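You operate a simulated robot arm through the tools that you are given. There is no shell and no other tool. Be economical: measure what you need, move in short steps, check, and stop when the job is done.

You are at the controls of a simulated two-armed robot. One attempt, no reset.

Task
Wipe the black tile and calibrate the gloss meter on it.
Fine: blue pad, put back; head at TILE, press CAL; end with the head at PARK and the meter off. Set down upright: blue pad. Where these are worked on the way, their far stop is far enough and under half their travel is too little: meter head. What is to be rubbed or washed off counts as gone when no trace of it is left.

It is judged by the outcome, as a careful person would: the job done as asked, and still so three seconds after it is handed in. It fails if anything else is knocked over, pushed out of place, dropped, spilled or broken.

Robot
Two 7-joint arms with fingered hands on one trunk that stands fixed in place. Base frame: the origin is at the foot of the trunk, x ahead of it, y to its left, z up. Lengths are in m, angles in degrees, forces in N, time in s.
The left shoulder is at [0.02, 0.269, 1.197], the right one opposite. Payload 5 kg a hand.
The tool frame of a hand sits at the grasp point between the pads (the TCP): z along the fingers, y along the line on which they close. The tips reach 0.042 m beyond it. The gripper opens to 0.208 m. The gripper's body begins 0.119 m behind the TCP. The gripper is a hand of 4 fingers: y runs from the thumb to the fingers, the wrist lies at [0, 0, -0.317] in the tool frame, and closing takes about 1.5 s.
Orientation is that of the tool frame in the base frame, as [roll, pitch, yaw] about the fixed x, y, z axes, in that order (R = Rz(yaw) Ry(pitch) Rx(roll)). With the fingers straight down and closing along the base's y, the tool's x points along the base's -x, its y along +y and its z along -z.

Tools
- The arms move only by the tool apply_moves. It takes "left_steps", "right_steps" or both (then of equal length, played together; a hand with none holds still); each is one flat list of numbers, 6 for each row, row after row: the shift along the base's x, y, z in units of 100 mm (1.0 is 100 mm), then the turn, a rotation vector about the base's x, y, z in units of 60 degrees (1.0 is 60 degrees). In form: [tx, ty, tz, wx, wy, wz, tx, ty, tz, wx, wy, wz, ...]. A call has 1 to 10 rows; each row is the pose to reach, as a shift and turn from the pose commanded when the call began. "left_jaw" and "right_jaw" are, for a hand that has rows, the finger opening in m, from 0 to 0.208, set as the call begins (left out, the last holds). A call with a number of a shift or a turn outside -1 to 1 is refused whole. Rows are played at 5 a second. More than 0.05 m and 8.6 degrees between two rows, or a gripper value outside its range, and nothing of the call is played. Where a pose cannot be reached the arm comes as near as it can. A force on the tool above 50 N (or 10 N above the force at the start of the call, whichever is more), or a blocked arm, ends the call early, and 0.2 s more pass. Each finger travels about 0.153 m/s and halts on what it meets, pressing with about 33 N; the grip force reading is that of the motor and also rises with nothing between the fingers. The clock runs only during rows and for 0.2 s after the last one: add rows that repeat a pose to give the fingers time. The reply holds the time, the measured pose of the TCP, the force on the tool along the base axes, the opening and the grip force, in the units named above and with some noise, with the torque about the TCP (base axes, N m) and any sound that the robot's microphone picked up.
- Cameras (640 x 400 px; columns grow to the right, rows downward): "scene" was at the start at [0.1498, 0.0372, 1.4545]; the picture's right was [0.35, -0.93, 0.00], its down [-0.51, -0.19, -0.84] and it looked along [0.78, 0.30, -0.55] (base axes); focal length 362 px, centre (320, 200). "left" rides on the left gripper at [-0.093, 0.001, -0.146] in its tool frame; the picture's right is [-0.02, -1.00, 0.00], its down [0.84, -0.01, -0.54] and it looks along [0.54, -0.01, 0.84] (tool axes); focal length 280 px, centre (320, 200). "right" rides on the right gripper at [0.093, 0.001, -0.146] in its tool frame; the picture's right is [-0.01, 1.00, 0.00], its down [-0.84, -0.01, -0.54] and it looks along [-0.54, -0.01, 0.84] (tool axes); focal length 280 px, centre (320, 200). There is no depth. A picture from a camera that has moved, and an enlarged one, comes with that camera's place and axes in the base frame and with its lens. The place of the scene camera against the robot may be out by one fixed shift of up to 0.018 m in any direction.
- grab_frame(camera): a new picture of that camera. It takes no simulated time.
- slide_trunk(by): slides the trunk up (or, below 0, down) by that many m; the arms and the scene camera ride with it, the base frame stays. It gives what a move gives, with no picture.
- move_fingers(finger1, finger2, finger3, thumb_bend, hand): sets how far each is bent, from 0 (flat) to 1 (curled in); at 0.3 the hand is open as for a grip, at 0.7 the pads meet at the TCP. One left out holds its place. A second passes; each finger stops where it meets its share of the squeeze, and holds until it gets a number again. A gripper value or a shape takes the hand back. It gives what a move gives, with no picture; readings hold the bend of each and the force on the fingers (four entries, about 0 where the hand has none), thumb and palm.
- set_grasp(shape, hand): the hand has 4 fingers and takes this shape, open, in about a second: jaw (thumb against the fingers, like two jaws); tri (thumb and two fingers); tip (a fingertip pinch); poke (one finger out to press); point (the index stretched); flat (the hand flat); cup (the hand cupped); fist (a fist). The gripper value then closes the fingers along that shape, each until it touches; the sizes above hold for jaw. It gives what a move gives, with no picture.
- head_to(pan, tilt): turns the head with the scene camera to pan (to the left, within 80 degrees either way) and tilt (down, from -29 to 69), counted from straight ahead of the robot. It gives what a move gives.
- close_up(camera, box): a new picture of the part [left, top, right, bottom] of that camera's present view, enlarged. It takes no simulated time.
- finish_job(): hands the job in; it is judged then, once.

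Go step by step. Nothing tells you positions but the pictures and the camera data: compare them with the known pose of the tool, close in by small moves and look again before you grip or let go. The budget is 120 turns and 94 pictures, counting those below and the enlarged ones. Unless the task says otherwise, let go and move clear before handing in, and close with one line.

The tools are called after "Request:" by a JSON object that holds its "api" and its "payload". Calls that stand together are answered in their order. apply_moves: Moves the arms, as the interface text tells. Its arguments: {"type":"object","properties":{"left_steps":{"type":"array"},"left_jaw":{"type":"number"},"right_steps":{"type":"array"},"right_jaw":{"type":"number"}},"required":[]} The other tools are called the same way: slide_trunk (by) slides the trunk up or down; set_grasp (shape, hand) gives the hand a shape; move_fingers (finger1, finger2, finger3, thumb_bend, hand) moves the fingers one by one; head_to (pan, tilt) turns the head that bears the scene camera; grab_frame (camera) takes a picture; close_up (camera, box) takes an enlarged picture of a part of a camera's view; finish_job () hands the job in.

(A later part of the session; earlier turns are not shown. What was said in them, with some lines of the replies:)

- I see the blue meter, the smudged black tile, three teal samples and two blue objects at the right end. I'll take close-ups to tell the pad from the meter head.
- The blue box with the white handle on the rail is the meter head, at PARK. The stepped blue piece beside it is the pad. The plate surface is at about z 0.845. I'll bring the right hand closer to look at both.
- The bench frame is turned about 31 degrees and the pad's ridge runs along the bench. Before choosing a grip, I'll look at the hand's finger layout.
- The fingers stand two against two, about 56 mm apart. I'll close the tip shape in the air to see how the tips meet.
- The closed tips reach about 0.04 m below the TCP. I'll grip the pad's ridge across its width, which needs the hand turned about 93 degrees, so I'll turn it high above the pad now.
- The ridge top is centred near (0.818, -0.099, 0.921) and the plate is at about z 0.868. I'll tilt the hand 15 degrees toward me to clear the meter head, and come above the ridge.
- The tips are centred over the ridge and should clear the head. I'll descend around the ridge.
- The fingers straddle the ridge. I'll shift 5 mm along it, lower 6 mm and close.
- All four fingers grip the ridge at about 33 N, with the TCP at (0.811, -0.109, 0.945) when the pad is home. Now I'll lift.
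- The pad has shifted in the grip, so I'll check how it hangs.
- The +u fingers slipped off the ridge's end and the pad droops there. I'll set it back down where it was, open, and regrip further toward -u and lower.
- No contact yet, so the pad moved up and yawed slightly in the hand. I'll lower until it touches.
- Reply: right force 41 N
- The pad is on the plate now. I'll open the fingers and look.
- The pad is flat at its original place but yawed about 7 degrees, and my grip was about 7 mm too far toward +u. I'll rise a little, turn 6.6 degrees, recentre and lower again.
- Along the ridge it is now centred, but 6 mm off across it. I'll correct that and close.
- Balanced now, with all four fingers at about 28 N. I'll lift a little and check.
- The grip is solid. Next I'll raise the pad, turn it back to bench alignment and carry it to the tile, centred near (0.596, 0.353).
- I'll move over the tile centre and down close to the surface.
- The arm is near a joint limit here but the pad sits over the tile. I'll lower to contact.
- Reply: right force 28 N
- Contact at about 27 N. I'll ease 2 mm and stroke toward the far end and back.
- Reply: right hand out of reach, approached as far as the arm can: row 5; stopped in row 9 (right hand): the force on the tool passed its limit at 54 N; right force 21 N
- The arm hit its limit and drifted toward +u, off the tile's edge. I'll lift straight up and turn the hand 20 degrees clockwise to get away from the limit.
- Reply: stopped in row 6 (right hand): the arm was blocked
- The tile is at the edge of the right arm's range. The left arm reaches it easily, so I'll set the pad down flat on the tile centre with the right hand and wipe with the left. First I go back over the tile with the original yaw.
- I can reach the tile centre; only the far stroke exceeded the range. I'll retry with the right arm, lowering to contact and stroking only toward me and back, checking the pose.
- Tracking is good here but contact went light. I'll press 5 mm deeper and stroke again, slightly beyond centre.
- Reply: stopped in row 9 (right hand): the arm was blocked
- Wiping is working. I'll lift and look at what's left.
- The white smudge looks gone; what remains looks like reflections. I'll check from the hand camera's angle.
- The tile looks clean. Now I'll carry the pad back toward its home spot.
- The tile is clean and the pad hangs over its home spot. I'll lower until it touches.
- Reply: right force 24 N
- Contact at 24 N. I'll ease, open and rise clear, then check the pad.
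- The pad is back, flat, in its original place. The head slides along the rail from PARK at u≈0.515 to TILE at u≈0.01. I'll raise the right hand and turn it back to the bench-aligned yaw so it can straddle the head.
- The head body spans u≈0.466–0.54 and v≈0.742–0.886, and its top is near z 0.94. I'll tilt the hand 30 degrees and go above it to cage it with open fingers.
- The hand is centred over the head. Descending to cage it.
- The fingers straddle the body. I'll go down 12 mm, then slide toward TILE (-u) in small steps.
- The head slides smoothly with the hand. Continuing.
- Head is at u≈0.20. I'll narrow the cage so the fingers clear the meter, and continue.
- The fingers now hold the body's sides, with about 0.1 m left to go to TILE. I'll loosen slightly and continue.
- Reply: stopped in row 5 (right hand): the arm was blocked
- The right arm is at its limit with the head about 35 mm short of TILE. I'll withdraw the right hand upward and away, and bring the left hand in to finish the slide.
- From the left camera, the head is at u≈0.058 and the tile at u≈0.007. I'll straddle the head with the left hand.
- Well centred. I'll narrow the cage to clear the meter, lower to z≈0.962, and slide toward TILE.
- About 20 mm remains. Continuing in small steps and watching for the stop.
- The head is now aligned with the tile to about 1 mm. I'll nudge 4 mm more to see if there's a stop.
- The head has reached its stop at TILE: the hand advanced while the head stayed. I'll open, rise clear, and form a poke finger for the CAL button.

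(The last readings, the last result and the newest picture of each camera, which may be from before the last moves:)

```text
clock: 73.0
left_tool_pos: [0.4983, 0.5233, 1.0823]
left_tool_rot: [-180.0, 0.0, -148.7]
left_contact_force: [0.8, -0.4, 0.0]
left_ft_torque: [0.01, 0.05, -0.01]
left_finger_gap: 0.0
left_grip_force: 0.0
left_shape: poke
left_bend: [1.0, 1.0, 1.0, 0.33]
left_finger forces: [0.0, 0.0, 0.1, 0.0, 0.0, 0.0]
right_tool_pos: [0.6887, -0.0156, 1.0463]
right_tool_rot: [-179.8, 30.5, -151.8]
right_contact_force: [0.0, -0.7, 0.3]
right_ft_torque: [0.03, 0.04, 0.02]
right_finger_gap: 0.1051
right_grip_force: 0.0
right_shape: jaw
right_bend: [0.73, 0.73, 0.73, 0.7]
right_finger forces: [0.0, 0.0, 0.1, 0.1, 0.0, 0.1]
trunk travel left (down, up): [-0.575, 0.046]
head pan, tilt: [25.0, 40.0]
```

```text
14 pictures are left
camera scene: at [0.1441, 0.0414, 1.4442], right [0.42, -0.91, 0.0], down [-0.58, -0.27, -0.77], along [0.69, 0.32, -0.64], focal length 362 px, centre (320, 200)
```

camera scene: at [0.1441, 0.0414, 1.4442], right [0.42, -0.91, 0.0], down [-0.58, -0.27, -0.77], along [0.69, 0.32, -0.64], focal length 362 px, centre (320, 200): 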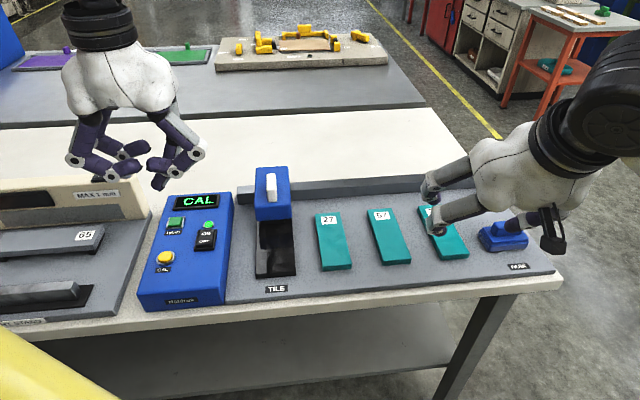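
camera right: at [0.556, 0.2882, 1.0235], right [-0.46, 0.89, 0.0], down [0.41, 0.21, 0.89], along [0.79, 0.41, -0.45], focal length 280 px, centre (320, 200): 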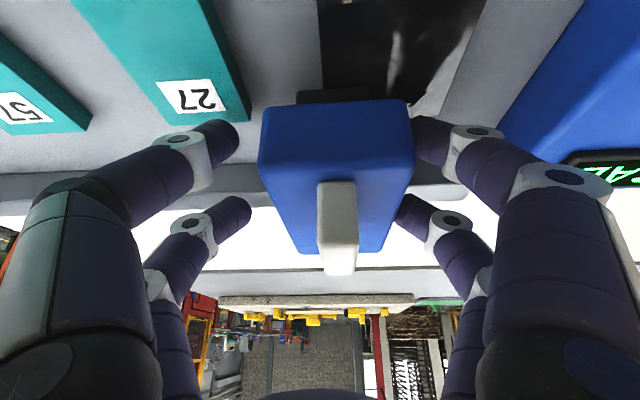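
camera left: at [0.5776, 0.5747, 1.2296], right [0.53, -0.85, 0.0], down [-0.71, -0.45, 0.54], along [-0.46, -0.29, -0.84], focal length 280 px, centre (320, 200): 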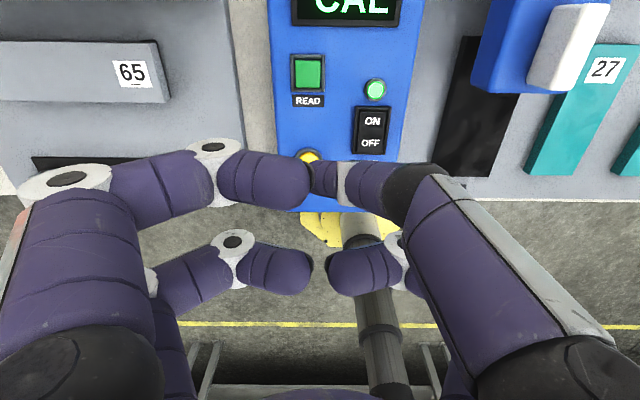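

The head stays at TILE. I'll let the hand settle into shape and look again.

Request:
{"api": "apply_moves", "payload": {"left_steps": [0, 0, 0, 0, 0, 0, 0, 0, 0, 0, 0, 0, 0, 0, 0, 0, 0, 0, 0, 0, 0, 0, 0, 0, 0, 0, 0, 0, 0, 0]}}

Request:
{"api": "grab_frame", "payload": {"camera": "left"}}

Request:
{"api": "close_up", "payload": {"camera": "scene", "box": [40, 60, 260, 310]}}

```text
clock: 74.2
left_tool_pos: [0.4979, 0.5232, 1.0819]
left_tool_rot: [180.0, 0.0, -148.7]
left_contact_force: [0.0, 0.7, 0.3]
left_ft_torque: [-0.02, 0.01, 0.03]
left_finger_gap: 0.0
left_grip_force: 0.2
left_shape: poke
left_bend: [1.0, 1.0, 1.0, 0.33]
left_finger forces: [0.0, 0.0, 0.1, 0.0, 0.0, 0.0]
right_tool_pos: [0.6885, -0.0147, 1.0448]
right_tool_rot: [-179.8, 30.6, -151.6]
right_contact_force: [-0.2, -0.3, 0.4]
right_ft_torque: [0.01, 0.0, -0.02]
right_finger_gap: 0.1052
right_grip_force: 0.1
right_shape: jaw
right_bend: [0.73, 0.73, 0.73, 0.7]
right_finger forces: [0.1, 0.0, 0.0, 0.0, 0.0, 0.0]
trunk travel left (down, up): [-0.575, 0.046]
head pan, tilt: [25.0, 40.0]
```

```text
13 pictures are left
camera left: at [0.5772, 0.575, 1.2297], right [0.53, -0.85, 0.0], down [-0.71, -0.45, 0.54], along [-0.46, -0.29, -0.84], focal length 280 px, centre (320, 200)
```

left: 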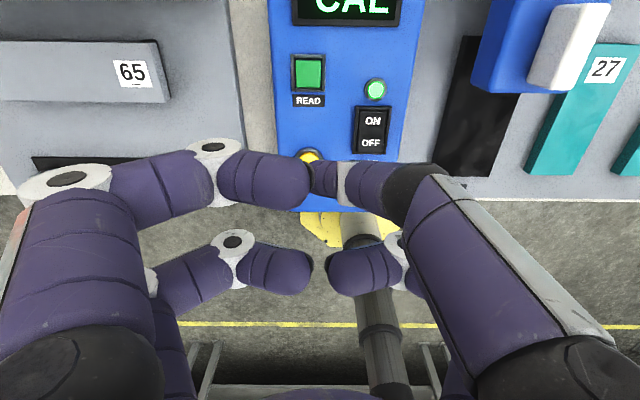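

```text
1.60 times, centred on (150, 185) of scene
camera zoom: at [0.1438, 0.0416, 1.4443], right [0.42, -0.91, 0.0], down [-0.58, -0.27, -0.77], along [0.69, 0.32, -0.64], focal length 579 px, centre (592, 224)
```

zoom: 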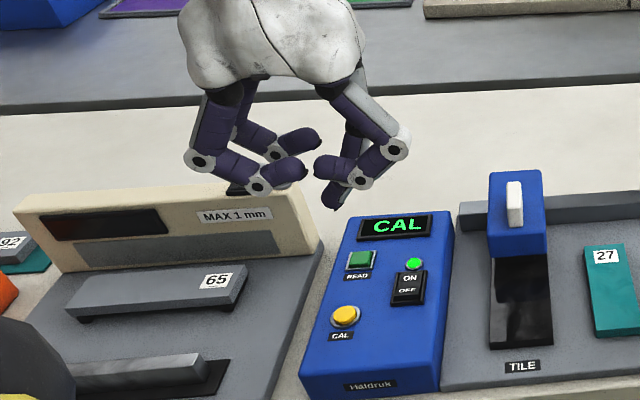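

The poke finger's tip is almost directly below the TCP, about 0.035–0.04 m down. The CAL button is near (0.447, 0.506, 0.92). I'll go above it.

Request:
{"api": "apply_moves", "payload": {"left_steps": [-0.24, -0.075, 0, 0, 0, 0, -0.48, -0.15, 0, 0, 0, 0, -0.48, -0.15, -0.3, 0, 0, 0, -0.48, -0.15, -0.6, 0, 0, 0, -0.48, -0.15, -0.85, 0, 0, 0]}}

Request:
{"api": "grab_frame", "payload": {"camera": "left"}}

Request:
{"api": "close_up", "payload": {"camera": "scene", "box": [110, 160, 250, 310]}}

```text
clock: 75.4
left_tool_pos: [0.4492, 0.5115, 0.9968]
left_tool_rot: [-179.9, 0.0, -148.6]
left_contact_force: [0.3, 0.3, 0.0]
left_ft_torque: [-0.05, 0.02, 0.01]
left_finger_gap: 0.0002
left_grip_force: 0.0
left_shape: poke
left_bend: [1.0, 1.0, 1.0, 0.33]
left_finger forces: [0.0, 0.0, 0.0, 0.0, 0.0, 0.0]
right_tool_pos: [0.6888, -0.015, 1.0455]
right_tool_rot: [-179.7, 30.4, -151.7]
right_contact_force: [-0.4, 0.0, 0.7]
right_ft_torque: [-0.01, 0.0, 0.0]
right_finger_gap: 0.1051
right_grip_force: 0.0
right_shape: jaw
right_bend: [0.73, 0.73, 0.73, 0.7]
right_finger forces: [0.0, 0.0, 0.2, 0.0, 0.0, 0.0]
trunk travel left (down, up): [-0.575, 0.046]
head pan, tilt: [25.0, 40.0]
```

```text
11 pictures are left
camera left: at [0.5291, 0.5625, 1.1446], right [0.53, -0.85, 0.0], down [-0.71, -0.45, 0.54], along [-0.46, -0.29, -0.84], focal length 280 px, centre (320, 200)
```

left: 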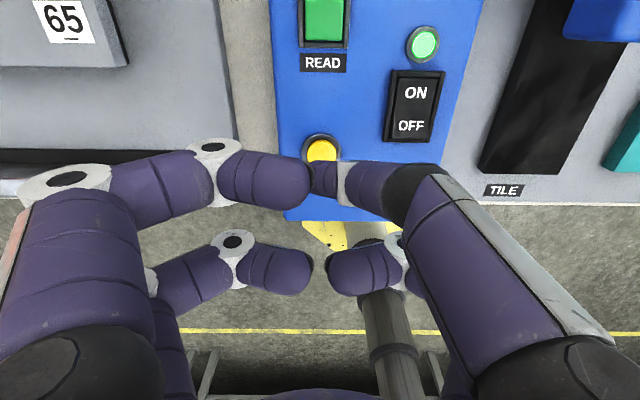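

```text
2.67 times, centred on (180, 235) of scene
camera zoom: at [0.1441, 0.042, 1.4442], right [0.42, -0.91, 0.0], down [-0.58, -0.27, -0.77], along [0.69, 0.32, -0.64], focal length 966 px, centre (693, 107)
```

zoom: 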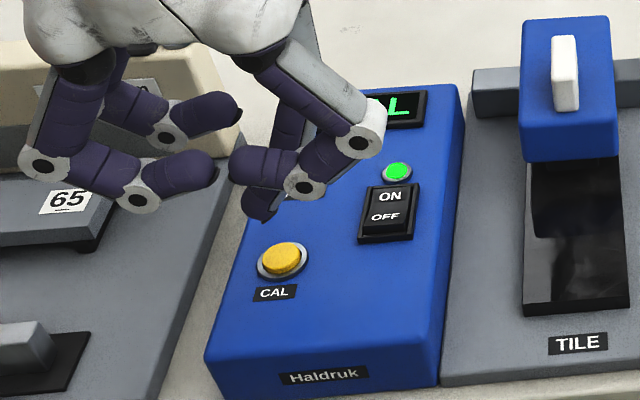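

The tip needs about 6 mm toward -y. I'll correct and descend slowly.

Request:
{"api": "apply_moves", "payload": {"left_steps": [0, -0.06, -0.1, 0, 0, 0, 0, -0.06, -0.2, 0, 0, 0, 0, -0.06, -0.25, 0, 0, 0, 0, -0.06, -0.29, 0, 0, 0, 0, -0.06, -0.33, 0, 0, 0]}}

Request:
{"api": "close_up", "payload": {"camera": "scene", "box": [110, 160, 250, 310]}}

```text
clock: 76.6
left_tool_pos: [0.4492, 0.5041, 0.9653]
left_tool_rot: [180.0, 0.1, -148.6]
left_contact_force: [0.5, 0.6, 0.7]
left_ft_torque: [-0.01, -0.04, 0.0]
left_finger_gap: 0.0
left_grip_force: 0.1
left_shape: poke
left_bend: [1.0, 1.0, 1.0, 0.33]
left_finger forces: [0.0, 0.0, 0.0, 0.0, 0.1, 0.0]
right_tool_pos: [0.6871, -0.0152, 1.0445]
right_tool_rot: [-179.6, 30.4, -151.7]
right_contact_force: [0.4, -0.6, 0.5]
right_ft_torque: [-0.03, 0.02, 0.0]
right_finger_gap: 0.105
right_grip_force: 0.0
right_shape: jaw
right_bend: [0.73, 0.73, 0.73, 0.7]
right_finger forces: [0.0, 0.0, 0.0, 0.1, 0.0, 0.1]
trunk travel left (down, up): [-0.575, 0.046]
head pan, tilt: [25.0, 40.0]
```

```text
2.67 times, centred on (180, 235) of scene
camera zoom: at [0.1437, 0.0416, 1.4443], right [0.42, -0.91, 0.0], down [-0.58, -0.27, -0.77], along [0.69, 0.32, -0.64], focal length 966 px, centre (693, 107)
```

zoom: 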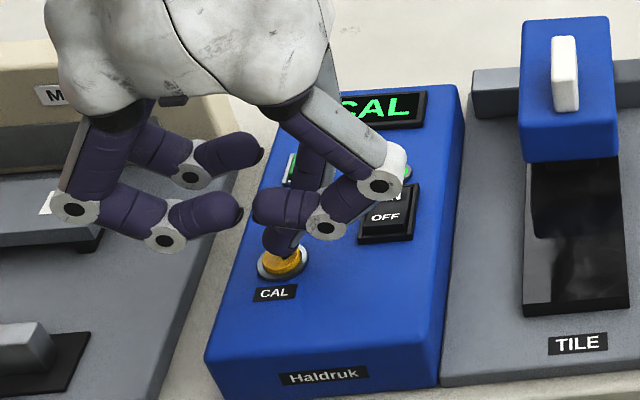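

The tip is right over the CAL button. Pressing in 2 mm steps.

Request:
{"api": "apply_moves", "payload": {"left_steps": [0, 0, -0.02, 0, 0, 0, 0, 0, -0.04, 0, 0, 0, 0, 0, -0.06, 0, 0, 0, 0, 0, -0.08, 0, 0, 0, 0, 0, -0.1, 0, 0, 0, 0, 0, -0.1, 0, 0, 0]}}

```text
clock: 78.0
left_tool_pos: [0.4499, 0.5026, 0.9571]
left_tool_rot: [180.0, 0.2, -148.6]
left_contact_force: [0.4, -4.1, 29.3]
left_ft_torque: [-0.06, -0.02, -0.01]
left_finger_gap: 0.0001
left_grip_force: 0.1
left_shape: poke
left_bend: [1.0, 1.0, 1.0, 0.33]
left_finger forces: [0.0, 0.0, 0.0, 0.1, 29.1, 0.0]
right_tool_pos: [0.6881, -0.0157, 1.0467]
right_tool_rot: [-179.7, 30.5, -151.7]
right_contact_force: [1.4, 0.4, -0.8]
right_ft_torque: [0.0, -0.01, -0.02]
right_finger_gap: 0.1052
right_grip_force: 0.1
right_shape: jaw
right_bend: [0.73, 0.73, 0.73, 0.7]
right_finger forces: [0.0, 0.1, 0.1, 0.1, 0.0, 0.1]
trunk travel left (down, up): [-0.575, 0.046]
head pan, tilt: [25.0, 40.0]
heard: click
```

Heard a click at 29 N. I'll back off and read the display.

Request:
{"api": "apply_moves", "payload": {"left_steps": [0, 0, 0.2, 0, 0, 0, 0, 0, 0.4, 0, 0, 0, 0.05, 0.08, 0.6, 0, 0, 0]}}

Request:
{"api": "grab_frame", "payload": {"camera": "left"}}

Request:
{"api": "close_up", "payload": {"camera": "scene", "box": [110, 160, 310, 310]}}

```text
clock: 78.8
left_tool_pos: [0.4552, 0.514, 1.0136]
left_tool_rot: [-179.9, -0.1, -148.7]
left_contact_force: [-0.8, -0.3, -0.2]
left_ft_torque: [0.01, -0.04, 0.01]
left_finger_gap: 0.0002
left_grip_force: 0.1
left_shape: poke
left_bend: [1.0, 1.0, 1.0, 0.33]
left_finger forces: [0.0, 0.0, 0.0, 0.1, 0.0, 0.0]
right_tool_pos: [0.6879, -0.0148, 1.0454]
right_tool_rot: [-179.6, 30.5, -151.7]
right_contact_force: [-0.2, 0.6, -0.2]
right_ft_torque: [-0.02, -0.04, -0.02]
right_finger_gap: 0.1048
right_grip_force: 0.1
right_shape: jaw
right_bend: [0.73, 0.73, 0.73, 0.7]
right_finger forces: [0.0, 0.1, 0.1, 0.0, 0.0, 0.1]
trunk travel left (down, up): [-0.575, 0.046]
head pan, tilt: [25.0, 40.0]
```

```text
8 pictures are left
camera left: at [0.5341, 0.5641, 1.1612], right [0.53, -0.85, 0.0], down [-0.71, -0.45, 0.54], along [-0.46, -0.29, -0.84], focal length 280 px, centre (320, 200)
```

left: 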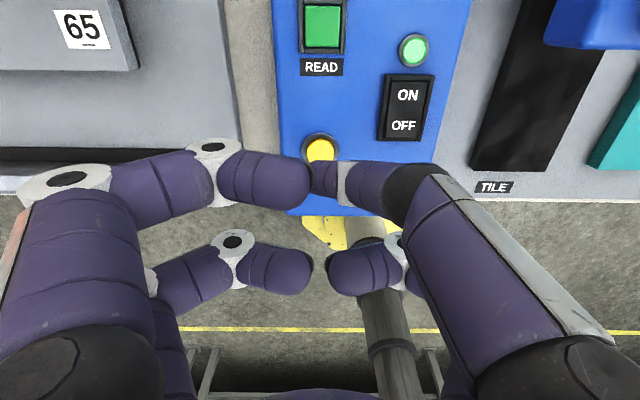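

```text
2.67 times, centred on (210, 235) of scene
camera zoom: at [0.1434, 0.0415, 1.4443], right [0.42, -0.91, 0.0], down [-0.58, -0.27, -0.77], along [0.69, 0.32, -0.64], focal length 966 px, centre (613, 107)
```

zoom: 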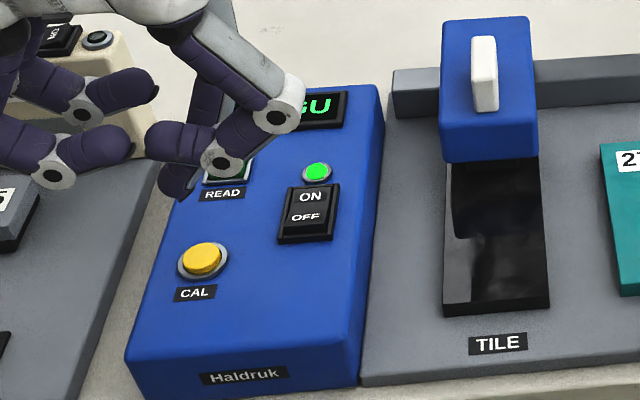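

The display now ends in "GU", so calibration has taken. Next I'll bring the poke finger over the OFF half of the rocker.

Request:
{"api": "apply_moves", "payload": {"left_steps": [0.24, -0.3, 0, 0, 0, 0, 0.48, -0.595, 0, 0, 0, 0, 0.48, -0.595, -0.2, 0, 0, 0, 0.48, -0.595, -0.37, 0, 0, 0]}}

Request:
{"api": "close_up", "payload": {"camera": "scene", "box": [110, 160, 310, 310]}}

```text
clock: 79.8
left_tool_pos: [0.5022, 0.4536, 0.9757]
left_tool_rot: [-180.0, 0.0, -148.7]
left_contact_force: [1.1, -0.6, -0.2]
left_ft_torque: [0.0, 0.04, 0.01]
left_finger_gap: 0.0001
left_grip_force: 0.1
left_shape: poke
left_bend: [1.0, 1.0, 1.0, 0.33]
left_finger forces: [0.1, 0.0, 0.0, 0.0, 0.0, 0.0]
right_tool_pos: [0.6891, -0.0149, 1.0455]
right_tool_rot: [-179.7, 30.4, -151.7]
right_contact_force: [0.0, 0.1, 0.1]
right_ft_torque: [0.02, -0.02, 0.01]
right_finger_gap: 0.1051
right_grip_force: 0.0
right_shape: jaw
right_bend: [0.73, 0.73, 0.73, 0.7]
right_finger forces: [0.0, 0.0, 0.1, 0.1, 0.0, 0.0]
trunk travel left (down, up): [-0.575, 0.046]
head pan, tilt: [25.0, 40.0]
```

```text
2.67 times, centred on (210, 235) of scene
camera zoom: at [0.1442, 0.0415, 1.4442], right [0.42, -0.91, 0.0], down [-0.58, -0.27, -0.77], along [0.69, 0.32, -0.64], focal length 966 px, centre (613, 107)
```

zoom: 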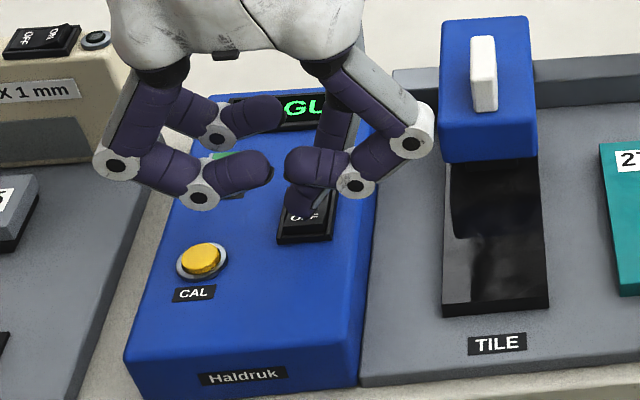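

The tip will land on the OFF half. Pressing in small steps.

Request:
{"api": "apply_moves", "payload": {"left_steps": [0, 0, -0.06, 0, 0, 0, 0, 0, -0.1, 0, 0, 0, 0, 0, -0.13, 0, 0, 0, 0, 0, -0.16, 0, 0, 0, 0, 0, -0.19, 0, 0, 0, 0, 0, -0.21, 0, 0, 0]}}

```text
clock: 81.2
left_tool_pos: [0.5045, 0.4494, 0.9611]
left_tool_rot: [-179.5, 0.4, -148.7]
left_contact_force: [-6.9, -7.6, 30.9]
left_ft_torque: [-0.2, 0.31, 0.04]
left_finger_gap: 0.0
left_grip_force: 0.1
left_shape: poke
left_bend: [1.0, 1.0, 1.0, 0.34]
left_finger forces: [0.0, 0.0, 0.0, 0.0, 31.0, 0.0]
right_tool_pos: [0.6875, -0.0149, 1.0471]
right_tool_rot: [-179.7, 30.5, -151.7]
right_contact_force: [0.0, -0.1, 0.5]
right_ft_torque: [-0.05, 0.01, -0.03]
right_finger_gap: 0.105
right_grip_force: 0.0
right_shape: jaw
right_bend: [0.73, 0.73, 0.73, 0.7]
right_finger forces: [0.1, 0.1, 0.0, 0.1, 0.0, 0.1]
trunk travel left (down, up): [-0.575, 0.046]
head pan, tilt: [25.0, 40.0]
stopped in row 6 (left hand): the force on the tool passed its limit at 53 N (the readings are from after the stop); the commanded pose is now the measured one
```

No click. I'll back off and check whether it switched.

Request:
{"api": "apply_moves", "payload": {"left_steps": [0, 0, 0.25, 0, 0, 0, 0.0, 0.0, 0.5, 0, 0, 0, -0.1, 0.17, 0.6, 0, 0, 0, -0.2, 0.34, 0.6, 0, 0, 0]}}

Request:
{"api": "close_up", "payload": {"camera": "scene", "box": [140, 170, 270, 300]}}

```text
clock: 82.2
left_tool_pos: [0.4869, 0.4852, 1.0186]
left_tool_rot: [-179.6, 0.2, -148.8]
left_contact_force: [0.5, 0.0, -0.1]
left_ft_torque: [-0.02, 0.03, -0.03]
left_finger_gap: 0.0
left_grip_force: 0.0
left_shape: poke
left_bend: [1.0, 1.0, 1.0, 0.33]
left_finger forces: [0.0, 0.0, 0.0, 0.0, 0.1, 0.0]
right_tool_pos: [0.6878, -0.0136, 1.0456]
right_tool_rot: [-179.7, 30.4, -151.7]
right_contact_force: [0.0, 0.5, 0.5]
right_ft_torque: [-0.03, -0.01, 0.01]
right_finger_gap: 0.1052
right_grip_force: 0.1
right_shape: jaw
right_bend: [0.73, 0.73, 0.73, 0.7]
right_finger forces: [0.1, 0.0, 0.0, 0.0, 0.0, 0.1]
trunk travel left (down, up): [-0.575, 0.046]
head pan, tilt: [25.0, 40.0]
```

```text
3.08 times, centred on (205, 235) of scene
camera zoom: at [0.1441, 0.0421, 1.4442], right [0.42, -0.91, 0.0], down [-0.58, -0.27, -0.77], along [0.69, 0.32, -0.64], focal length 1114 px, centre (674, 92)
```

zoom: 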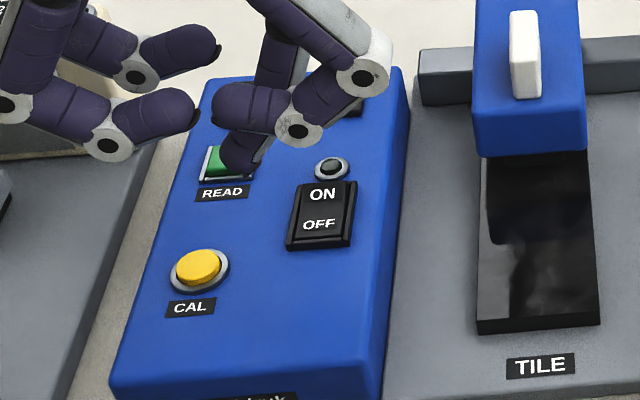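

The lamp is dark, so the meter is off. Now I'll return the head to PARK, with the left hand straddling it again in jaw shape.

Request:
{"api": "apply_moves", "payload": {"left_steps": [0, 0, 0.25, 0, 0, 0, 0, 0, 0.5, 0, 0, 0, 0, 0, 0.75, 0, 0, 0]}}

Request:
{"api": "set_grasp", "payload": {"shape": "jaw", "hand": "left"}}

Request:
{"api": "apply_moves", "payload": {"left_steps": [0.32, -0.13, 0, 0, 0, 0, 0.64, -0.26, 0, 0, 0, 0, 0.96, -0.4, 0, 0, 0, 0], "left_jaw": 0.12}}

Request:
{"api": "apply_moves", "payload": {"left_steps": [0.32, -0.13, 0, 0, 0, 0, 0.64, -0.26, 0, 0, 0, 0, 0.95, -0.41, 0, 0, 0, 0, 0.95, -0.41, -0.3, 0, 0, 0, 0.95, -0.41, -0.6, 0, 0, 0]}}

Request:
{"api": "grab_frame", "payload": {"camera": "left"}}

```text
clock: 83.0
left_tool_pos: [0.4867, 0.4843, 1.0939]
left_tool_rot: [-179.7, 0.2, -148.7]
left_contact_force: [-0.3, 0.0, -0.3]
left_ft_torque: [0.03, -0.06, 0.0]
left_finger_gap: 0.0002
left_grip_force: 0.0
left_shape: poke
left_bend: [1.0, 1.0, 1.0, 0.33]
left_finger forces: [0.0, 0.1, 0.0, 0.0, 0.1, 0.0]
right_tool_pos: [0.6894, -0.0145, 1.0455]
right_tool_rot: [-179.7, 30.5, -151.8]
right_contact_force: [0.1, -0.5, -0.5]
right_ft_torque: [0.0, -0.02, 0.0]
right_finger_gap: 0.1053
right_grip_force: 0.1
right_shape: jaw
right_bend: [0.73, 0.73, 0.73, 0.7]
right_finger forces: [0.0, 0.1, 0.1, 0.0, 0.1, 0.1]
trunk travel left (down, up): [-0.575, 0.046]
head pan, tilt: [25.0, 40.0]
```

```text
clock: 83.9
left_tool_pos: [0.4866, 0.4844, 1.0942]
left_tool_rot: [-179.7, 0.3, -148.7]
left_contact_force: [0.8, -0.2, -0.6]
left_ft_torque: [0.0, -0.01, -0.02]
left_finger_gap: 0.2077
left_grip_force: 0.1
left_shape: jaw
left_bend: [0.3, 0.3, 0.3, 0.3]
left_finger forces: [0.0, 0.1, 0.0, 0.0, 0.1, 0.0]
right_tool_pos: [0.6893, -0.0139, 1.046]
right_tool_rot: [-179.8, 30.4, -151.7]
right_contact_force: [-0.9, 0.4, 0.4]
right_ft_torque: [0.0, 0.02, 0.0]
right_finger_gap: 0.1049
right_grip_force: 0.1
right_shape: jaw
right_bend: [0.73, 0.73, 0.73, 0.7]
right_finger forces: [0.1, 0.1, 0.1, 0.0, 0.0, 0.1]
trunk travel left (down, up): [-0.575, 0.046]
head pan, tilt: [25.0, 40.0]
```

```text
clock: 84.7
left_tool_pos: [0.5849, 0.4426, 1.0935]
left_tool_rot: [-179.7, 0.3, -148.7]
left_contact_force: [0.6, -0.6, 0.9]
left_ft_torque: [0.09, 0.11, 0.0]
left_finger_gap: 0.1206
left_grip_force: 0.1
left_shape: jaw
left_bend: [0.72, 0.72, 0.72, 0.7]
left_finger forces: [0.0, 0.0, 0.0, 0.0, 0.0, 0.1]
right_tool_pos: [0.689, -0.0151, 1.045]
right_tool_rot: [-179.7, 30.4, -151.8]
right_contact_force: [1.4, -0.5, -0.5]
right_ft_torque: [0.15, 0.08, 0.08]
right_finger_gap: 0.1049
right_grip_force: 0.0
right_shape: jaw
right_bend: [0.73, 0.73, 0.73, 0.7]
right_finger forces: [0.1, 0.1, 0.1, 0.0, 0.0, 0.0]
trunk travel left (down, up): [-0.575, 0.046]
head pan, tilt: [25.0, 40.0]
```

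```text
clock: 85.9
left_tool_pos: [0.677, 0.406, 1.0326]
left_tool_rot: [-179.7, 0.3, -148.8]
left_contact_force: [1.2, 0.4, -0.1]
left_ft_torque: [0.08, 0.06, -0.03]
left_finger_gap: 0.1204
left_grip_force: 0.0
left_shape: jaw
left_bend: [0.72, 0.72, 0.72, 0.7]
left_finger forces: [0.1, 0.1, 0.1, 0.0, 0.0, 0.1]
right_tool_pos: [0.6894, -0.0145, 1.0459]
right_tool_rot: [-179.8, 30.4, -151.8]
right_contact_force: [0.3, -1.2, -0.3]
right_ft_torque: [0.05, 0.0, 0.02]
right_finger_gap: 0.1049
right_grip_force: 0.0
right_shape: jaw
right_bend: [0.73, 0.73, 0.73, 0.7]
right_finger forces: [0.0, 0.1, 0.0, 0.0, 0.1, 0.0]
trunk travel left (down, up): [-0.575, 0.046]
head pan, tilt: [25.0, 40.0]
```

```text
4 pictures are left
camera left: at [0.7557, 0.4561, 1.1803], right [0.53, -0.85, 0.01], down [-0.72, -0.45, 0.53], along [-0.45, -0.29, -0.84], focal length 280 px, centre (320, 200)
```

left: 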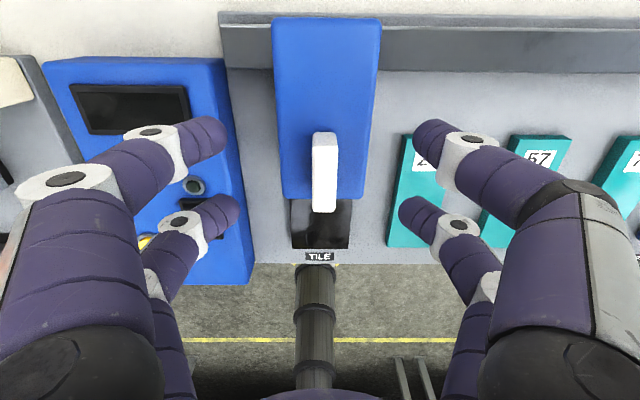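

Centred. Lowering with a narrower cage, then sliding toward PARK with the left hand.

Request:
{"api": "apply_moves", "payload": {"left_steps": [0.02, -0.034, -0.2, 0, 0, 0, 0.02, -0.034, -0.45, 0, 0, 0, 0.02, -0.034, -0.7, 0, 0, 0, 0.12, -0.2, -0.7, 0, 0, 0, 0.22, -0.36, -0.7, 0, 0, 0, 0.32, -0.525, -0.7, 0, 0, 0, 0.42, -0.69, -0.7, 0, 0, 0, 0.52, -0.854, -0.7, 0, 0, 0], "left_jaw": 0.105}}

Request:
{"api": "apply_moves", "payload": {"left_steps": [0.1, -0.164, 0, 0, 0, 0, 0.2, -0.328, 0, 0, 0, 0, 0.3, -0.492, 0, 0, 0, 0, 0.4, -0.656, 0, 0, 0, 0, 0.5, -0.82, 0, 0, 0, 0, 0.6, -0.98, 0, 0, 0, 0], "right_steps": [0.1, -0.164, 0, 0, 0, 0, 0.2, -0.328, 0, 0, 0, 0, 0.3, -0.492, 0, 0, 0, 0, 0.4, -0.656, 0, 0, 0, 0, 0.5, -0.82, 0, 0, 0, 0, 0.6, -0.98, 0, 0, 0, 0]}}

Request:
{"api": "grab_frame", "payload": {"camera": "left"}}

```text
clock: 87.7
left_tool_pos: [0.7303, 0.3185, 0.9633]
left_tool_rot: [-179.7, 0.3, -148.6]
left_contact_force: [-0.1, 0.2, 0.3]
left_ft_torque: [-0.01, 0.06, -0.04]
left_finger_gap: 0.1055
left_grip_force: 0.0
left_shape: jaw
left_bend: [0.73, 0.73, 0.73, 0.7]
left_finger forces: [0.0, 0.1, 0.0, 0.1, 0.0, 0.0]
right_tool_pos: [0.6884, -0.0153, 1.0448]
right_tool_rot: [-179.7, 30.3, -151.7]
right_contact_force: [0.4, -0.1, 0.0]
right_ft_torque: [0.03, 0.0, -0.02]
right_finger_gap: 0.1051
right_grip_force: 0.1
right_shape: jaw
right_bend: [0.73, 0.73, 0.73, 0.7]
right_finger forces: [0.0, 0.0, 0.1, 0.0, 0.1, 0.1]
trunk travel left (down, up): [-0.575, 0.046]
head pan, tilt: [25.0, 40.0]
```

```text
clock: 89.1
left_tool_pos: [0.7535, 0.2636, 0.9697]
left_tool_rot: [-179.5, 0.3, -148.6]
left_contact_force: [-0.1, 1.5, -0.5]
left_ft_torque: [0.04, 0.05, -0.01]
left_finger_gap: 0.1062
left_grip_force: 0.0
left_shape: jaw
left_bend: [0.72, 0.72, 0.73, 0.7]
left_finger forces: [0.6, 0.6, 0.0, 0.1, 0.0, 0.0]
left hand out of reach, approached as far as the arm can: row 4, 5, 6
right_tool_pos: [0.7487, -0.1126, 1.0449]
right_tool_rot: [-179.8, 30.4, -151.8]
right_contact_force: [-0.5, -0.5, -0.2]
right_ft_torque: [0.01, 0.03, 0.01]
right_finger_gap: 0.1049
right_grip_force: 0.1
right_shape: jaw
right_bend: [0.73, 0.73, 0.73, 0.7]
right_finger forces: [0.0, 0.0, 0.1, 0.1, 0.0, 0.0]
trunk travel left (down, up): [-0.575, 0.046]
head pan, tilt: [25.0, 40.0]
```

```text
3 pictures are left
camera left: at [0.8325, 0.3158, 1.1166], right [0.53, -0.85, 0.01], down [-0.72, -0.45, 0.53], along [-0.45, -0.29, -0.85], focal length 280 px, centre (320, 200)
```

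left: 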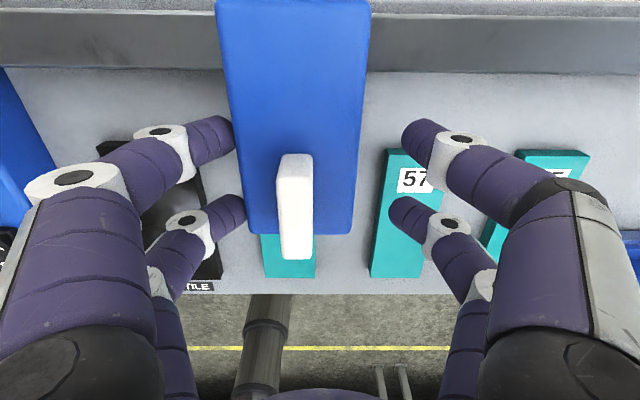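

The left arm has reached its limit with the head at u≈0.147, which is within the right arm's reach. I'll withdraw the left hand, then bring the right in to finish.

Request:
{"api": "apply_moves", "payload": {"left_steps": [-0.04, 0.07, 0, 0, 0, 0, -0.04, 0.07, 0.25, 0, 0, 0, -0.04, 0.07, 0.5, 0, 0, 0, -0.04, 0.07, 0.75, 0, 0, 0, -0.04, 0.07, 1.0, 0, 0, 0, -0.14, 0.4, 1.0, 0, 0, 0, -0.24, 0.8, 1.0, 0, 0, 0]}}

Request:
{"api": "apply_moves", "payload": {"left_steps": [-0.1, 0.33, 0.1, 0, 0, 0, -0.2, 0.66, 0.2, 0, 0, 0, -0.3, 1.0, 0.3, 0, 0, 0], "right_steps": [-0.01, 0.32, 0.1, 0, 0, 0.025, -0.02, 0.64, 0.2, 0, 0, 0.05, -0.03, 0.95, 0.2, 0, 0, 0.05], "right_jaw": 0.13}}

Request:
{"api": "apply_moves", "payload": {"left_steps": [-0.1, 0.33, 0.1, 0, 0, 0, -0.2, 0.66, 0.2, 0, 0, 0, -0.3, 1.0, 0.3, 0, 0, 0], "right_steps": [-0.01, 0.32, 0, 0, 0, 0, -0.02, 0.64, 0, 0, 0, 0, -0.03, 0.95, 0, 0, 0, 0]}}

Request:
{"api": "apply_moves", "payload": {"left_steps": [-0.1, 0.33, 0.1, 0, 0, 0, -0.2, 0.5, 0.2, 0, 0, 0, -0.2, 0.5, 0.3, 0, 0, 0], "right_steps": [-0.01, 0.32, 0, 0, 0, 0, -0.02, 0.64, 0, 0, 0, 0, -0.03, 0.95, 0, 0, 0, 0]}}

Request:
{"api": "apply_moves", "payload": {"right_steps": [-0.02, 0.32, 0, 0, 0, 0, -0.04, 0.64, 0, 0, 0, 0, -0.05, 0.97, 0, 0, 0, 0]}}

```text
clock: 90.7
left_tool_pos: [0.7311, 0.3436, 1.0711]
left_tool_rot: [-179.6, 0.3, -148.7]
left_contact_force: [-1.6, -0.5, -0.3]
left_ft_torque: [-0.01, -0.02, 0.0]
left_finger_gap: 0.1051
left_grip_force: 0.0
left_shape: jaw
left_bend: [0.73, 0.73, 0.73, 0.7]
left_finger forces: [0.0, 0.0, 0.1, 0.1, 0.1, 0.0]
right_tool_pos: [0.7484, -0.1118, 1.0462]
right_tool_rot: [-179.7, 30.5, -151.6]
right_contact_force: [-0.7, -0.6, 0.6]
right_ft_torque: [-0.04, -0.01, -0.03]
right_finger_gap: 0.1051
right_grip_force: 0.1
right_shape: jaw
right_bend: [0.73, 0.73, 0.73, 0.7]
right_finger forces: [0.0, 0.0, 0.0, 0.0, 0.0, 0.0]
trunk travel left (down, up): [-0.575, 0.046]
head pan, tilt: [25.0, 40.0]
```

```text
clock: 91.5
left_tool_pos: [0.6992, 0.4446, 1.0986]
left_tool_rot: [-179.6, 0.2, -148.7]
left_contact_force: [-0.5, 2.6, -0.4]
left_ft_torque: [-0.3, -0.08, 0.04]
left_finger_gap: 0.1053
left_grip_force: 0.1
left_shape: jaw
left_bend: [0.73, 0.73, 0.73, 0.7]
left_finger forces: [0.0, 0.1, 0.0, 0.0, 0.0, 0.0]
right_tool_pos: [0.7455, -0.0158, 1.0653]
right_tool_rot: [-179.6, 30.6, -148.6]
right_contact_force: [-1.2, 1.0, 1.0]
right_ft_torque: [-0.22, -0.08, -0.08]
right_finger_gap: 0.1296
right_grip_force: 0.1
right_shape: jaw
right_bend: [0.31, 0.31, 0.31, 0.71]
right_finger forces: [0.1, 0.0, 0.0, 0.0, 0.1, 0.0]
trunk travel left (down, up): [-0.575, 0.046]
head pan, tilt: [25.0, 40.0]
```

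```text
clock: 92.3
left_tool_pos: [0.6692, 0.5468, 1.128]
left_tool_rot: [-179.5, 0.2, -148.7]
left_contact_force: [-1.5, 2.3, -0.7]
left_ft_torque: [-0.38, -0.12, 0.0]
left_finger_gap: 0.1056
left_grip_force: 0.1
left_shape: jaw
left_bend: [0.73, 0.73, 0.73, 0.7]
left_finger forces: [0.0, 0.0, 0.0, 0.0, 0.0, 0.1]
right_tool_pos: [0.741, 0.082, 1.0655]
right_tool_rot: [-179.5, 30.5, -148.5]
right_contact_force: [-0.7, 2.4, 0.2]
right_ft_torque: [-0.25, -0.08, -0.13]
right_finger_gap: 0.1296
right_grip_force: 0.0
right_shape: jaw
right_bend: [0.31, 0.31, 0.31, 0.71]
right_finger forces: [0.0, 0.1, 0.0, 0.1, 0.0, 0.0]
trunk travel left (down, up): [-0.575, 0.046]
head pan, tilt: [25.0, 40.0]
```

```text
clock: 93.1
left_tool_pos: [0.6494, 0.5961, 1.1592]
left_tool_rot: [-179.6, 0.3, -148.6]
left_contact_force: [-0.8, 1.6, -1.6]
left_ft_torque: [-0.26, -0.05, 0.02]
left_finger_gap: 0.1051
left_grip_force: 0.1
left_shape: jaw
left_bend: [0.73, 0.73, 0.73, 0.7]
left_finger forces: [0.0, 0.0, 0.1, 0.0, 0.0, 0.0]
right_tool_pos: [0.7386, 0.1755, 1.0639]
right_tool_rot: [-179.6, 30.4, -148.6]
right_contact_force: [0.3, 0.6, 0.1]
right_ft_torque: [-0.14, 0.0, -0.07]
right_finger_gap: 0.1296
right_grip_force: 0.0
right_shape: jaw
right_bend: [0.31, 0.31, 0.31, 0.71]
right_finger forces: [0.1, 0.1, 0.0, 0.1, 0.0, 0.0]
trunk travel left (down, up): [-0.575, 0.046]
head pan, tilt: [25.0, 40.0]
```

```text
clock: 93.9
left_tool_pos: [0.6496, 0.5947, 1.1587]
left_tool_rot: [-179.6, 0.2, -148.6]
left_contact_force: [-1.8, 1.5, -0.3]
left_ft_torque: [-0.24, -0.1, 0.01]
left_finger_gap: 0.1054
left_grip_force: 0.0
left_shape: jaw
left_bend: [0.73, 0.73, 0.73, 0.7]
left_finger forces: [0.0, 0.1, 0.0, 0.0, 0.0, 0.0]
right_tool_pos: [0.7352, 0.2733, 1.0648]
right_tool_rot: [-179.6, 30.3, -148.6]
right_contact_force: [-0.6, 1.1, 0.3]
right_ft_torque: [-0.15, 0.01, -0.05]
right_finger_gap: 0.1296
right_grip_force: 0.1
right_shape: jaw
right_bend: [0.31, 0.31, 0.31, 0.71]
right_finger forces: [0.0, 0.1, 0.0, 0.0, 0.1, 0.0]
trunk travel left (down, up): [-0.575, 0.046]
head pan, tilt: [25.0, 40.0]
```

The right hand is above the expected head position. One picture to verify the centring.

Request:
{"api": "grab_frame", "payload": {"camera": "right"}}

```text
2 pictures are left
camera right: at [0.6025, 0.1939, 1.1442], right [-0.51, 0.86, 0.0], down [0.39, 0.23, 0.89], along [0.77, 0.45, -0.45], focal length 280 px, centre (320, 200)
```

right: 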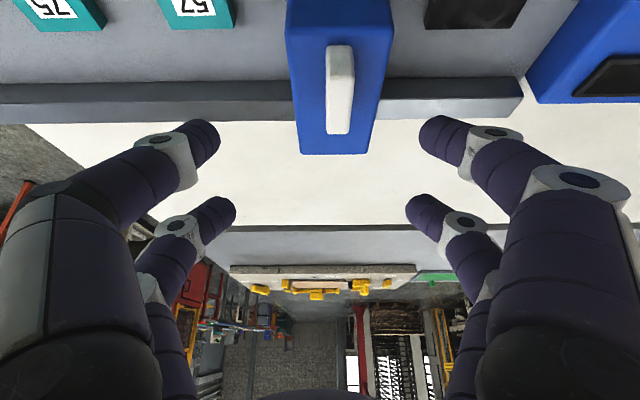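

The head is about 16 mm toward -u from the hand's centre. I'll correct that, descend, and slide it toward PARK.

Request:
{"api": "apply_moves", "payload": {"right_steps": [-0.07, 0.115, 0, 0, 0, 0, -0.07, 0.115, -0.25, 0, 0, 0, -0.07, 0.115, -0.5, 0, 0, 0, -0.07, 0.115, -0.75, 0, 0, 0, -0.07, 0.115, -1.0, 0, 0, 0]}}

Request:
{"api": "apply_moves", "payload": {"right_steps": [0, 0, -0.07, 0, 0, 0, 0.08, -0.13, -0.07, 0, 0, 0, 0.16, -0.26, -0.07, 0, 0, 0, 0.26, -0.42, -0.07, 0, 0, 0, 0.36, -0.59, -0.07, 0, 0, 0, 0.46, -0.75, -0.07, 0, 0, 0, 0.56, -0.92, -0.07, 0, 0, 0], "right_jaw": 0.11}}

Request:
{"api": "apply_moves", "payload": {"right_steps": [0.1, -0.164, 0, 0, 0, 0, 0.2, -0.328, 0, 0, 0, 0, 0.3, -0.492, 0, 0, 0, 0, 0.4, -0.656, 0, 0, 0, 0, 0.5, -0.82, 0, 0, 0, 0, 0.6, -0.98, 0, 0, 0, 0]}}

```text
clock: 95.1
left_tool_pos: [0.6512, 0.5933, 1.1594]
left_tool_rot: [-179.6, 0.2, -148.8]
left_contact_force: [0.0, 0.4, -0.4]
left_ft_torque: [-0.05, 0.03, -0.01]
left_finger_gap: 0.1052
left_grip_force: 0.1
left_shape: jaw
left_bend: [0.73, 0.73, 0.73, 0.7]
left_finger forces: [0.1, 0.0, 0.1, 0.0, 0.0, 0.0]
right_tool_pos: [0.729, 0.2823, 0.9664]
right_tool_rot: [-179.7, 30.6, -148.5]
right_contact_force: [-0.5, 0.7, 0.6]
right_ft_torque: [-0.04, 0.05, -0.04]
right_finger_gap: 0.1296
right_grip_force: 0.1
right_shape: jaw
right_bend: [0.31, 0.31, 0.31, 0.71]
right_finger forces: [0.0, 0.0, 0.1, 0.1, 0.0, 0.0]
trunk travel left (down, up): [-0.575, 0.046]
head pan, tilt: [25.0, 40.0]
```

```text
clock: 96.7
left_tool_pos: [0.6501, 0.5926, 1.1605]
left_tool_rot: [-179.8, 0.3, -148.6]
left_contact_force: [0.3, 0.0, -0.3]
left_ft_torque: [0.08, 0.03, -0.02]
left_finger_gap: 0.105
left_grip_force: 0.0
left_shape: jaw
left_bend: [0.73, 0.73, 0.73, 0.7]
left_finger forces: [0.0, 0.1, 0.1, 0.0, 0.0, 0.0]
right_tool_pos: [0.7831, 0.1878, 0.9592]
right_tool_rot: [-179.9, 30.5, -148.7]
right_contact_force: [0.3, -0.2, 1.2]
right_ft_torque: [0.01, -0.04, 0.01]
right_finger_gap: 0.1105
right_grip_force: 0.0
right_shape: jaw
right_bend: [0.72, 0.72, 0.72, 0.7]
right_finger forces: [0.1, 0.1, 0.1, 0.1, 0.0, 0.0]
trunk travel left (down, up): [-0.575, 0.046]
head pan, tilt: [25.0, 40.0]
```

```text
clock: 98.1
left_tool_pos: [0.6507, 0.5931, 1.1592]
left_tool_rot: [-179.6, 0.3, -148.7]
left_contact_force: [0.3, -0.6, 0.4]
left_ft_torque: [0.03, 0.01, 0.02]
left_finger_gap: 0.1054
left_grip_force: 0.1
left_shape: jaw
left_bend: [0.73, 0.73, 0.73, 0.7]
left_finger forces: [0.0, 0.1, 0.0, 0.0, 0.0, 0.0]
right_tool_pos: [0.8436, 0.0903, 0.9607]
right_tool_rot: [-179.7, 30.5, -148.6]
right_contact_force: [-0.1, -0.2, 0.2]
right_ft_torque: [-0.01, 0.0, -0.04]
right_finger_gap: 0.1108
right_grip_force: 0.1
right_shape: jaw
right_bend: [0.72, 0.72, 0.72, 0.7]
right_finger forces: [0.0, 0.0, 0.1, 0.0, 0.0, 0.1]
trunk travel left (down, up): [-0.575, 0.046]
head pan, tilt: [25.0, 40.0]
```

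Request:
{"api": "apply_moves", "payload": {"right_steps": [0.1, -0.164, 0, 0, 0, 0, 0.2, -0.328, 0, 0, 0, 0, 0.3, -0.492, 0, 0, 0, 0, 0.4, -0.656, 0, 0, 0, 0, 0.5, -0.82, 0, 0, 0, 0, 0.6, -0.98, 0, 0, 0, 0]}}

Request:
{"api": "apply_moves", "payload": {"right_steps": [0.05, -0.085, 0, 0, 0, 0, 0.1, -0.17, 0, 0, 0, 0, 0.14, -0.24, 0, 0, 0, 0, 0.17, -0.28, 0, 0, 0, 0]}}

```text
clock: 99.5
left_tool_pos: [0.6509, 0.5925, 1.1602]
left_tool_rot: [-179.7, 0.2, -148.7]
left_contact_force: [1.0, -0.2, 0.0]
left_ft_torque: [0.06, 0.04, 0.01]
left_finger_gap: 0.1054
left_grip_force: 0.1
left_shape: jaw
left_bend: [0.73, 0.73, 0.73, 0.7]
left_finger forces: [0.1, 0.0, 0.0, 0.0, 0.0, 0.0]
right_tool_pos: [0.9036, -0.0104, 0.9575]
right_tool_rot: [-179.7, 30.5, -148.7]
right_contact_force: [-0.6, 0.7, 0.1]
right_ft_torque: [-0.03, -0.03, -0.02]
right_finger_gap: 0.1106
right_grip_force: 0.0
right_shape: jaw
right_bend: [0.72, 0.72, 0.72, 0.7]
right_finger forces: [0.0, 0.1, 0.1, 0.0, 0.0, 0.1]
trunk travel left (down, up): [-0.575, 0.046]
head pan, tilt: [25.0, 40.0]
```

```text
clock: 100.5
left_tool_pos: [0.6513, 0.5939, 1.1607]
left_tool_rot: [-179.7, 0.4, -148.6]
left_contact_force: [-0.5, -0.4, -0.8]
left_ft_torque: [-0.03, 0.03, -0.01]
left_finger_gap: 0.1052
left_grip_force: 0.0
left_shape: jaw
left_bend: [0.73, 0.73, 0.73, 0.7]
left_finger forces: [0.0, 0.1, 0.0, 0.1, 0.0, 0.1]
right_tool_pos: [0.9212, -0.0355, 0.9597]
right_tool_rot: [-179.7, 30.6, -148.7]
right_contact_force: [0.8, 0.7, 0.2]
right_ft_torque: [0.0, 0.03, 0.01]
right_finger_gap: 0.1106
right_grip_force: 0.1
right_shape: jaw
right_bend: [0.72, 0.72, 0.72, 0.7]
right_finger forces: [0.1, 0.0, 0.0, 0.0, 0.1, 0.0]
trunk travel left (down, up): [-0.575, 0.046]
head pan, tilt: [25.0, 40.0]
```

Request:
{"api": "apply_moves", "payload": {"right_steps": [0.02, -0.033, 0, 0, 0, 0, 0.04, -0.066, 0, 0, 0, 0, 0.06, -0.1, 0, 0, 0, 0]}}

```text
clock: 101.3
left_tool_pos: [0.6513, 0.5936, 1.1608]
left_tool_rot: [-179.7, 0.3, -148.7]
left_contact_force: [0.2, 0.4, -0.3]
left_ft_torque: [0.02, -0.02, 0.01]
left_finger_gap: 0.1052
left_grip_force: 0.1
left_shape: jaw
left_bend: [0.73, 0.73, 0.73, 0.7]
left_finger forces: [0.0, 0.1, 0.0, 0.1, 0.0, 0.1]
right_tool_pos: [0.9254, -0.0436, 0.9592]
right_tool_rot: [-179.7, 30.6, -148.7]
right_contact_force: [0.7, -0.2, 0.7]
right_ft_torque: [-0.01, -0.01, -0.01]
right_finger_gap: 0.1106
right_grip_force: 0.1
right_shape: jaw
right_bend: [0.72, 0.72, 0.72, 0.7]
right_finger forces: [0.0, 0.1, 0.0, 0.1, 0.0, 0.1]
trunk travel left (down, up): [-0.575, 0.046]
head pan, tilt: [25.0, 40.0]
```

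Request:
{"api": "apply_moves", "payload": {"right_steps": [0.02, -0.033, 0, 0, 0, 0, 0.04, -0.066, 0, 0, 0, 0, 0.05, -0.085, 0, 0, 0, 0]}}

Request:
{"api": "grab_frame", "payload": {"camera": "right"}}

```text
clock: 102.1
left_tool_pos: [0.6508, 0.5935, 1.1587]
left_tool_rot: [-179.7, 0.4, -148.6]
left_contact_force: [-1.0, 0.0, -0.7]
left_ft_torque: [-0.01, -0.02, 0.04]
left_finger_gap: 0.1053
left_grip_force: 0.1
left_shape: jaw
left_bend: [0.73, 0.73, 0.73, 0.7]
left_finger forces: [0.0, 0.1, 0.0, 0.1, 0.1, 0.0]
right_tool_pos: [0.9308, -0.0532, 0.9588]
right_tool_rot: [-179.6, 30.5, -148.6]
right_contact_force: [-1.7, 4.1, 0.9]
right_ft_torque: [0.12, 0.07, 0.08]
right_finger_gap: 0.1119
right_grip_force: 0.1
right_shape: jaw
right_bend: [0.72, 0.72, 0.72, 0.7]
right_finger forces: [2.3, 2.2, 0.0, 0.0, 0.1, 0.1]
trunk travel left (down, up): [-0.575, 0.046]
head pan, tilt: [25.0, 40.0]
```

```text
1 pictures are left
camera right: at [0.7987, -0.1309, 1.0374], right [-0.51, 0.86, 0.0], down [0.39, 0.23, 0.89], along [0.77, 0.45, -0.45], focal length 280 px, centre (320, 200)
```

right: 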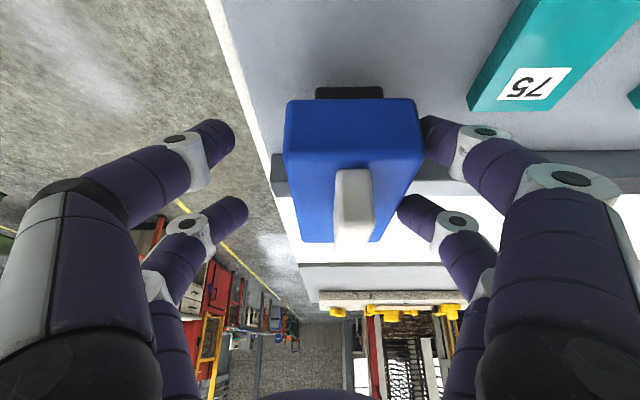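

The head is firmly at its PARK stop (light 4 N contact). I'll back off 8 mm, lift clear and withdraw.

Request:
{"api": "apply_moves", "payload": {"right_steps": [-0.04, 0.068, 0, 0, 0, 0, -0.04, 0.068, 0.25, 0, 0, 0, -0.04, 0.068, 0.5, 0, 0, 0, -0.04, 0.068, 0.75, 0, 0, 0, -0.04, 0.068, 1.0, 0, 0, 0]}}

Request:
{"api": "apply_moves", "payload": {"right_steps": [-0.3, -0.18, 0.25, 0, 0, 0, -0.6, -0.36, 0.5, 0, 0, 0, -0.9, -0.54, 0.75, 0, 0, 0]}}

Request:
{"api": "apply_moves", "payload": {"right_steps": [-0.35, -0.2, 0, 0, 0, 0, -0.7, -0.4, 0, 0, 0, 0, -1.0, -0.6, 0, 0, 0, 0], "left_steps": [-0.05, 0.33, 0.2, 0, 0, 0, -0.1, 0.66, 0.4, 0, 0, 0, -0.1, 1.0, 0.6, 0, 0, 0]}}

Request:
{"api": "grab_frame", "payload": {"camera": "scene"}}

```text
clock: 103.3
left_tool_pos: [0.6506, 0.5934, 1.1603]
left_tool_rot: [-179.6, 0.3, -148.7]
left_contact_force: [-0.6, 0.0, 0.3]
left_ft_torque: [-0.02, -0.08, 0.02]
left_finger_gap: 0.1055
left_grip_force: 0.0
left_shape: jaw
left_bend: [0.73, 0.73, 0.73, 0.7]
left_finger forces: [0.0, 0.0, 0.0, 0.1, 0.1, 0.0]
right_tool_pos: [0.9294, -0.0464, 1.0585]
right_tool_rot: [-179.7, 30.5, -148.6]
right_contact_force: [-0.4, 0.3, -0.2]
right_ft_torque: [0.02, -0.04, -0.04]
right_finger_gap: 0.1107
right_grip_force: 0.1
right_shape: jaw
right_bend: [0.72, 0.72, 0.72, 0.7]
right_finger forces: [0.1, 0.0, 0.1, 0.0, 0.0, 0.0]
trunk travel left (down, up): [-0.575, 0.046]
head pan, tilt: [25.0, 40.0]
```

```text
clock: 104.1
left_tool_pos: [0.6498, 0.5921, 1.1629]
left_tool_rot: [-179.7, 0.4, -148.7]
left_contact_force: [-1.3, -0.2, 1.0]
left_ft_torque: [0.1, -0.15, 0.01]
left_finger_gap: 0.105
left_grip_force: 0.0
left_shape: jaw
left_bend: [0.73, 0.73, 0.73, 0.7]
left_finger forces: [0.0, 0.0, 0.1, 0.0, 0.0, 0.1]
right_tool_pos: [0.838, -0.1018, 1.1367]
right_tool_rot: [-179.7, 30.4, -148.6]
right_contact_force: [-1.4, -0.2, 0.2]
right_ft_torque: [0.01, -0.12, -0.04]
right_finger_gap: 0.1104
right_grip_force: 0.1
right_shape: jaw
right_bend: [0.72, 0.72, 0.72, 0.7]
right_finger forces: [0.1, 0.0, 0.0, 0.0, 0.0, 0.0]
trunk travel left (down, up): [-0.575, 0.046]
head pan, tilt: [25.0, 40.0]
```

```text
clock: 104.9
left_tool_pos: [0.6419, 0.6914, 1.2234]
left_tool_rot: [-179.7, 0.4, -148.6]
left_contact_force: [-1.3, -1.1, 0.6]
left_ft_torque: [0.09, -0.17, 0.0]
left_finger_gap: 0.1051
left_grip_force: 0.0
left_shape: jaw
left_bend: [0.73, 0.73, 0.73, 0.7]
left_finger forces: [0.0, 0.0, 0.0, 0.0, 0.0, 0.0]
right_tool_pos: [0.7369, -0.162, 1.1361]
right_tool_rot: [-179.7, 30.6, -148.7]
right_contact_force: [-0.9, -0.6, 1.0]
right_ft_torque: [0.06, -0.09, -0.02]
right_finger_gap: 0.1104
right_grip_force: 0.0
right_shape: jaw
right_bend: [0.72, 0.72, 0.72, 0.7]
right_finger forces: [0.1, 0.1, 0.0, 0.0, 0.0, 0.1]
trunk travel left (down, up): [-0.575, 0.046]
head pan, tilt: [25.0, 40.0]
```

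```text
0 pictures are left
camera scene: at [0.1421, 0.0406, 1.4448], right [0.42, -0.91, 0.0], down [-0.58, -0.27, -0.77], along [0.7, 0.32, -0.64], focal length 362 px, centre (320, 200)
```

scene: 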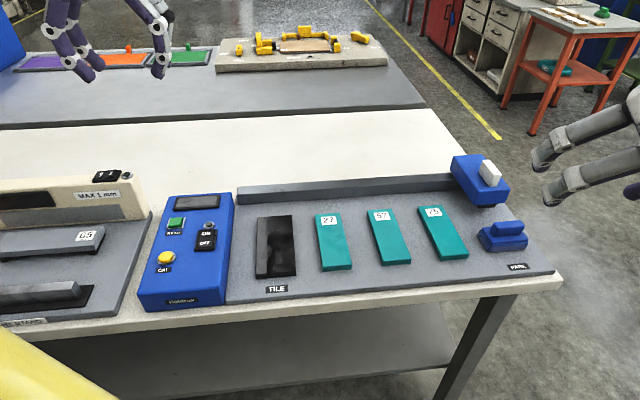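

The last picture shows the tile clean, the pad upright at home, the head at PARK, the meter dark and both hands clear. I'm handing in.

Request:
{"api": "finish_job", "payload": {}}

```text
The job is handed in.
```

The black tile is wiped clean and the meter was calibrated on it with the head at TILE. The blue pad is back upright in its place, the head is at PARK, and the meter is off.
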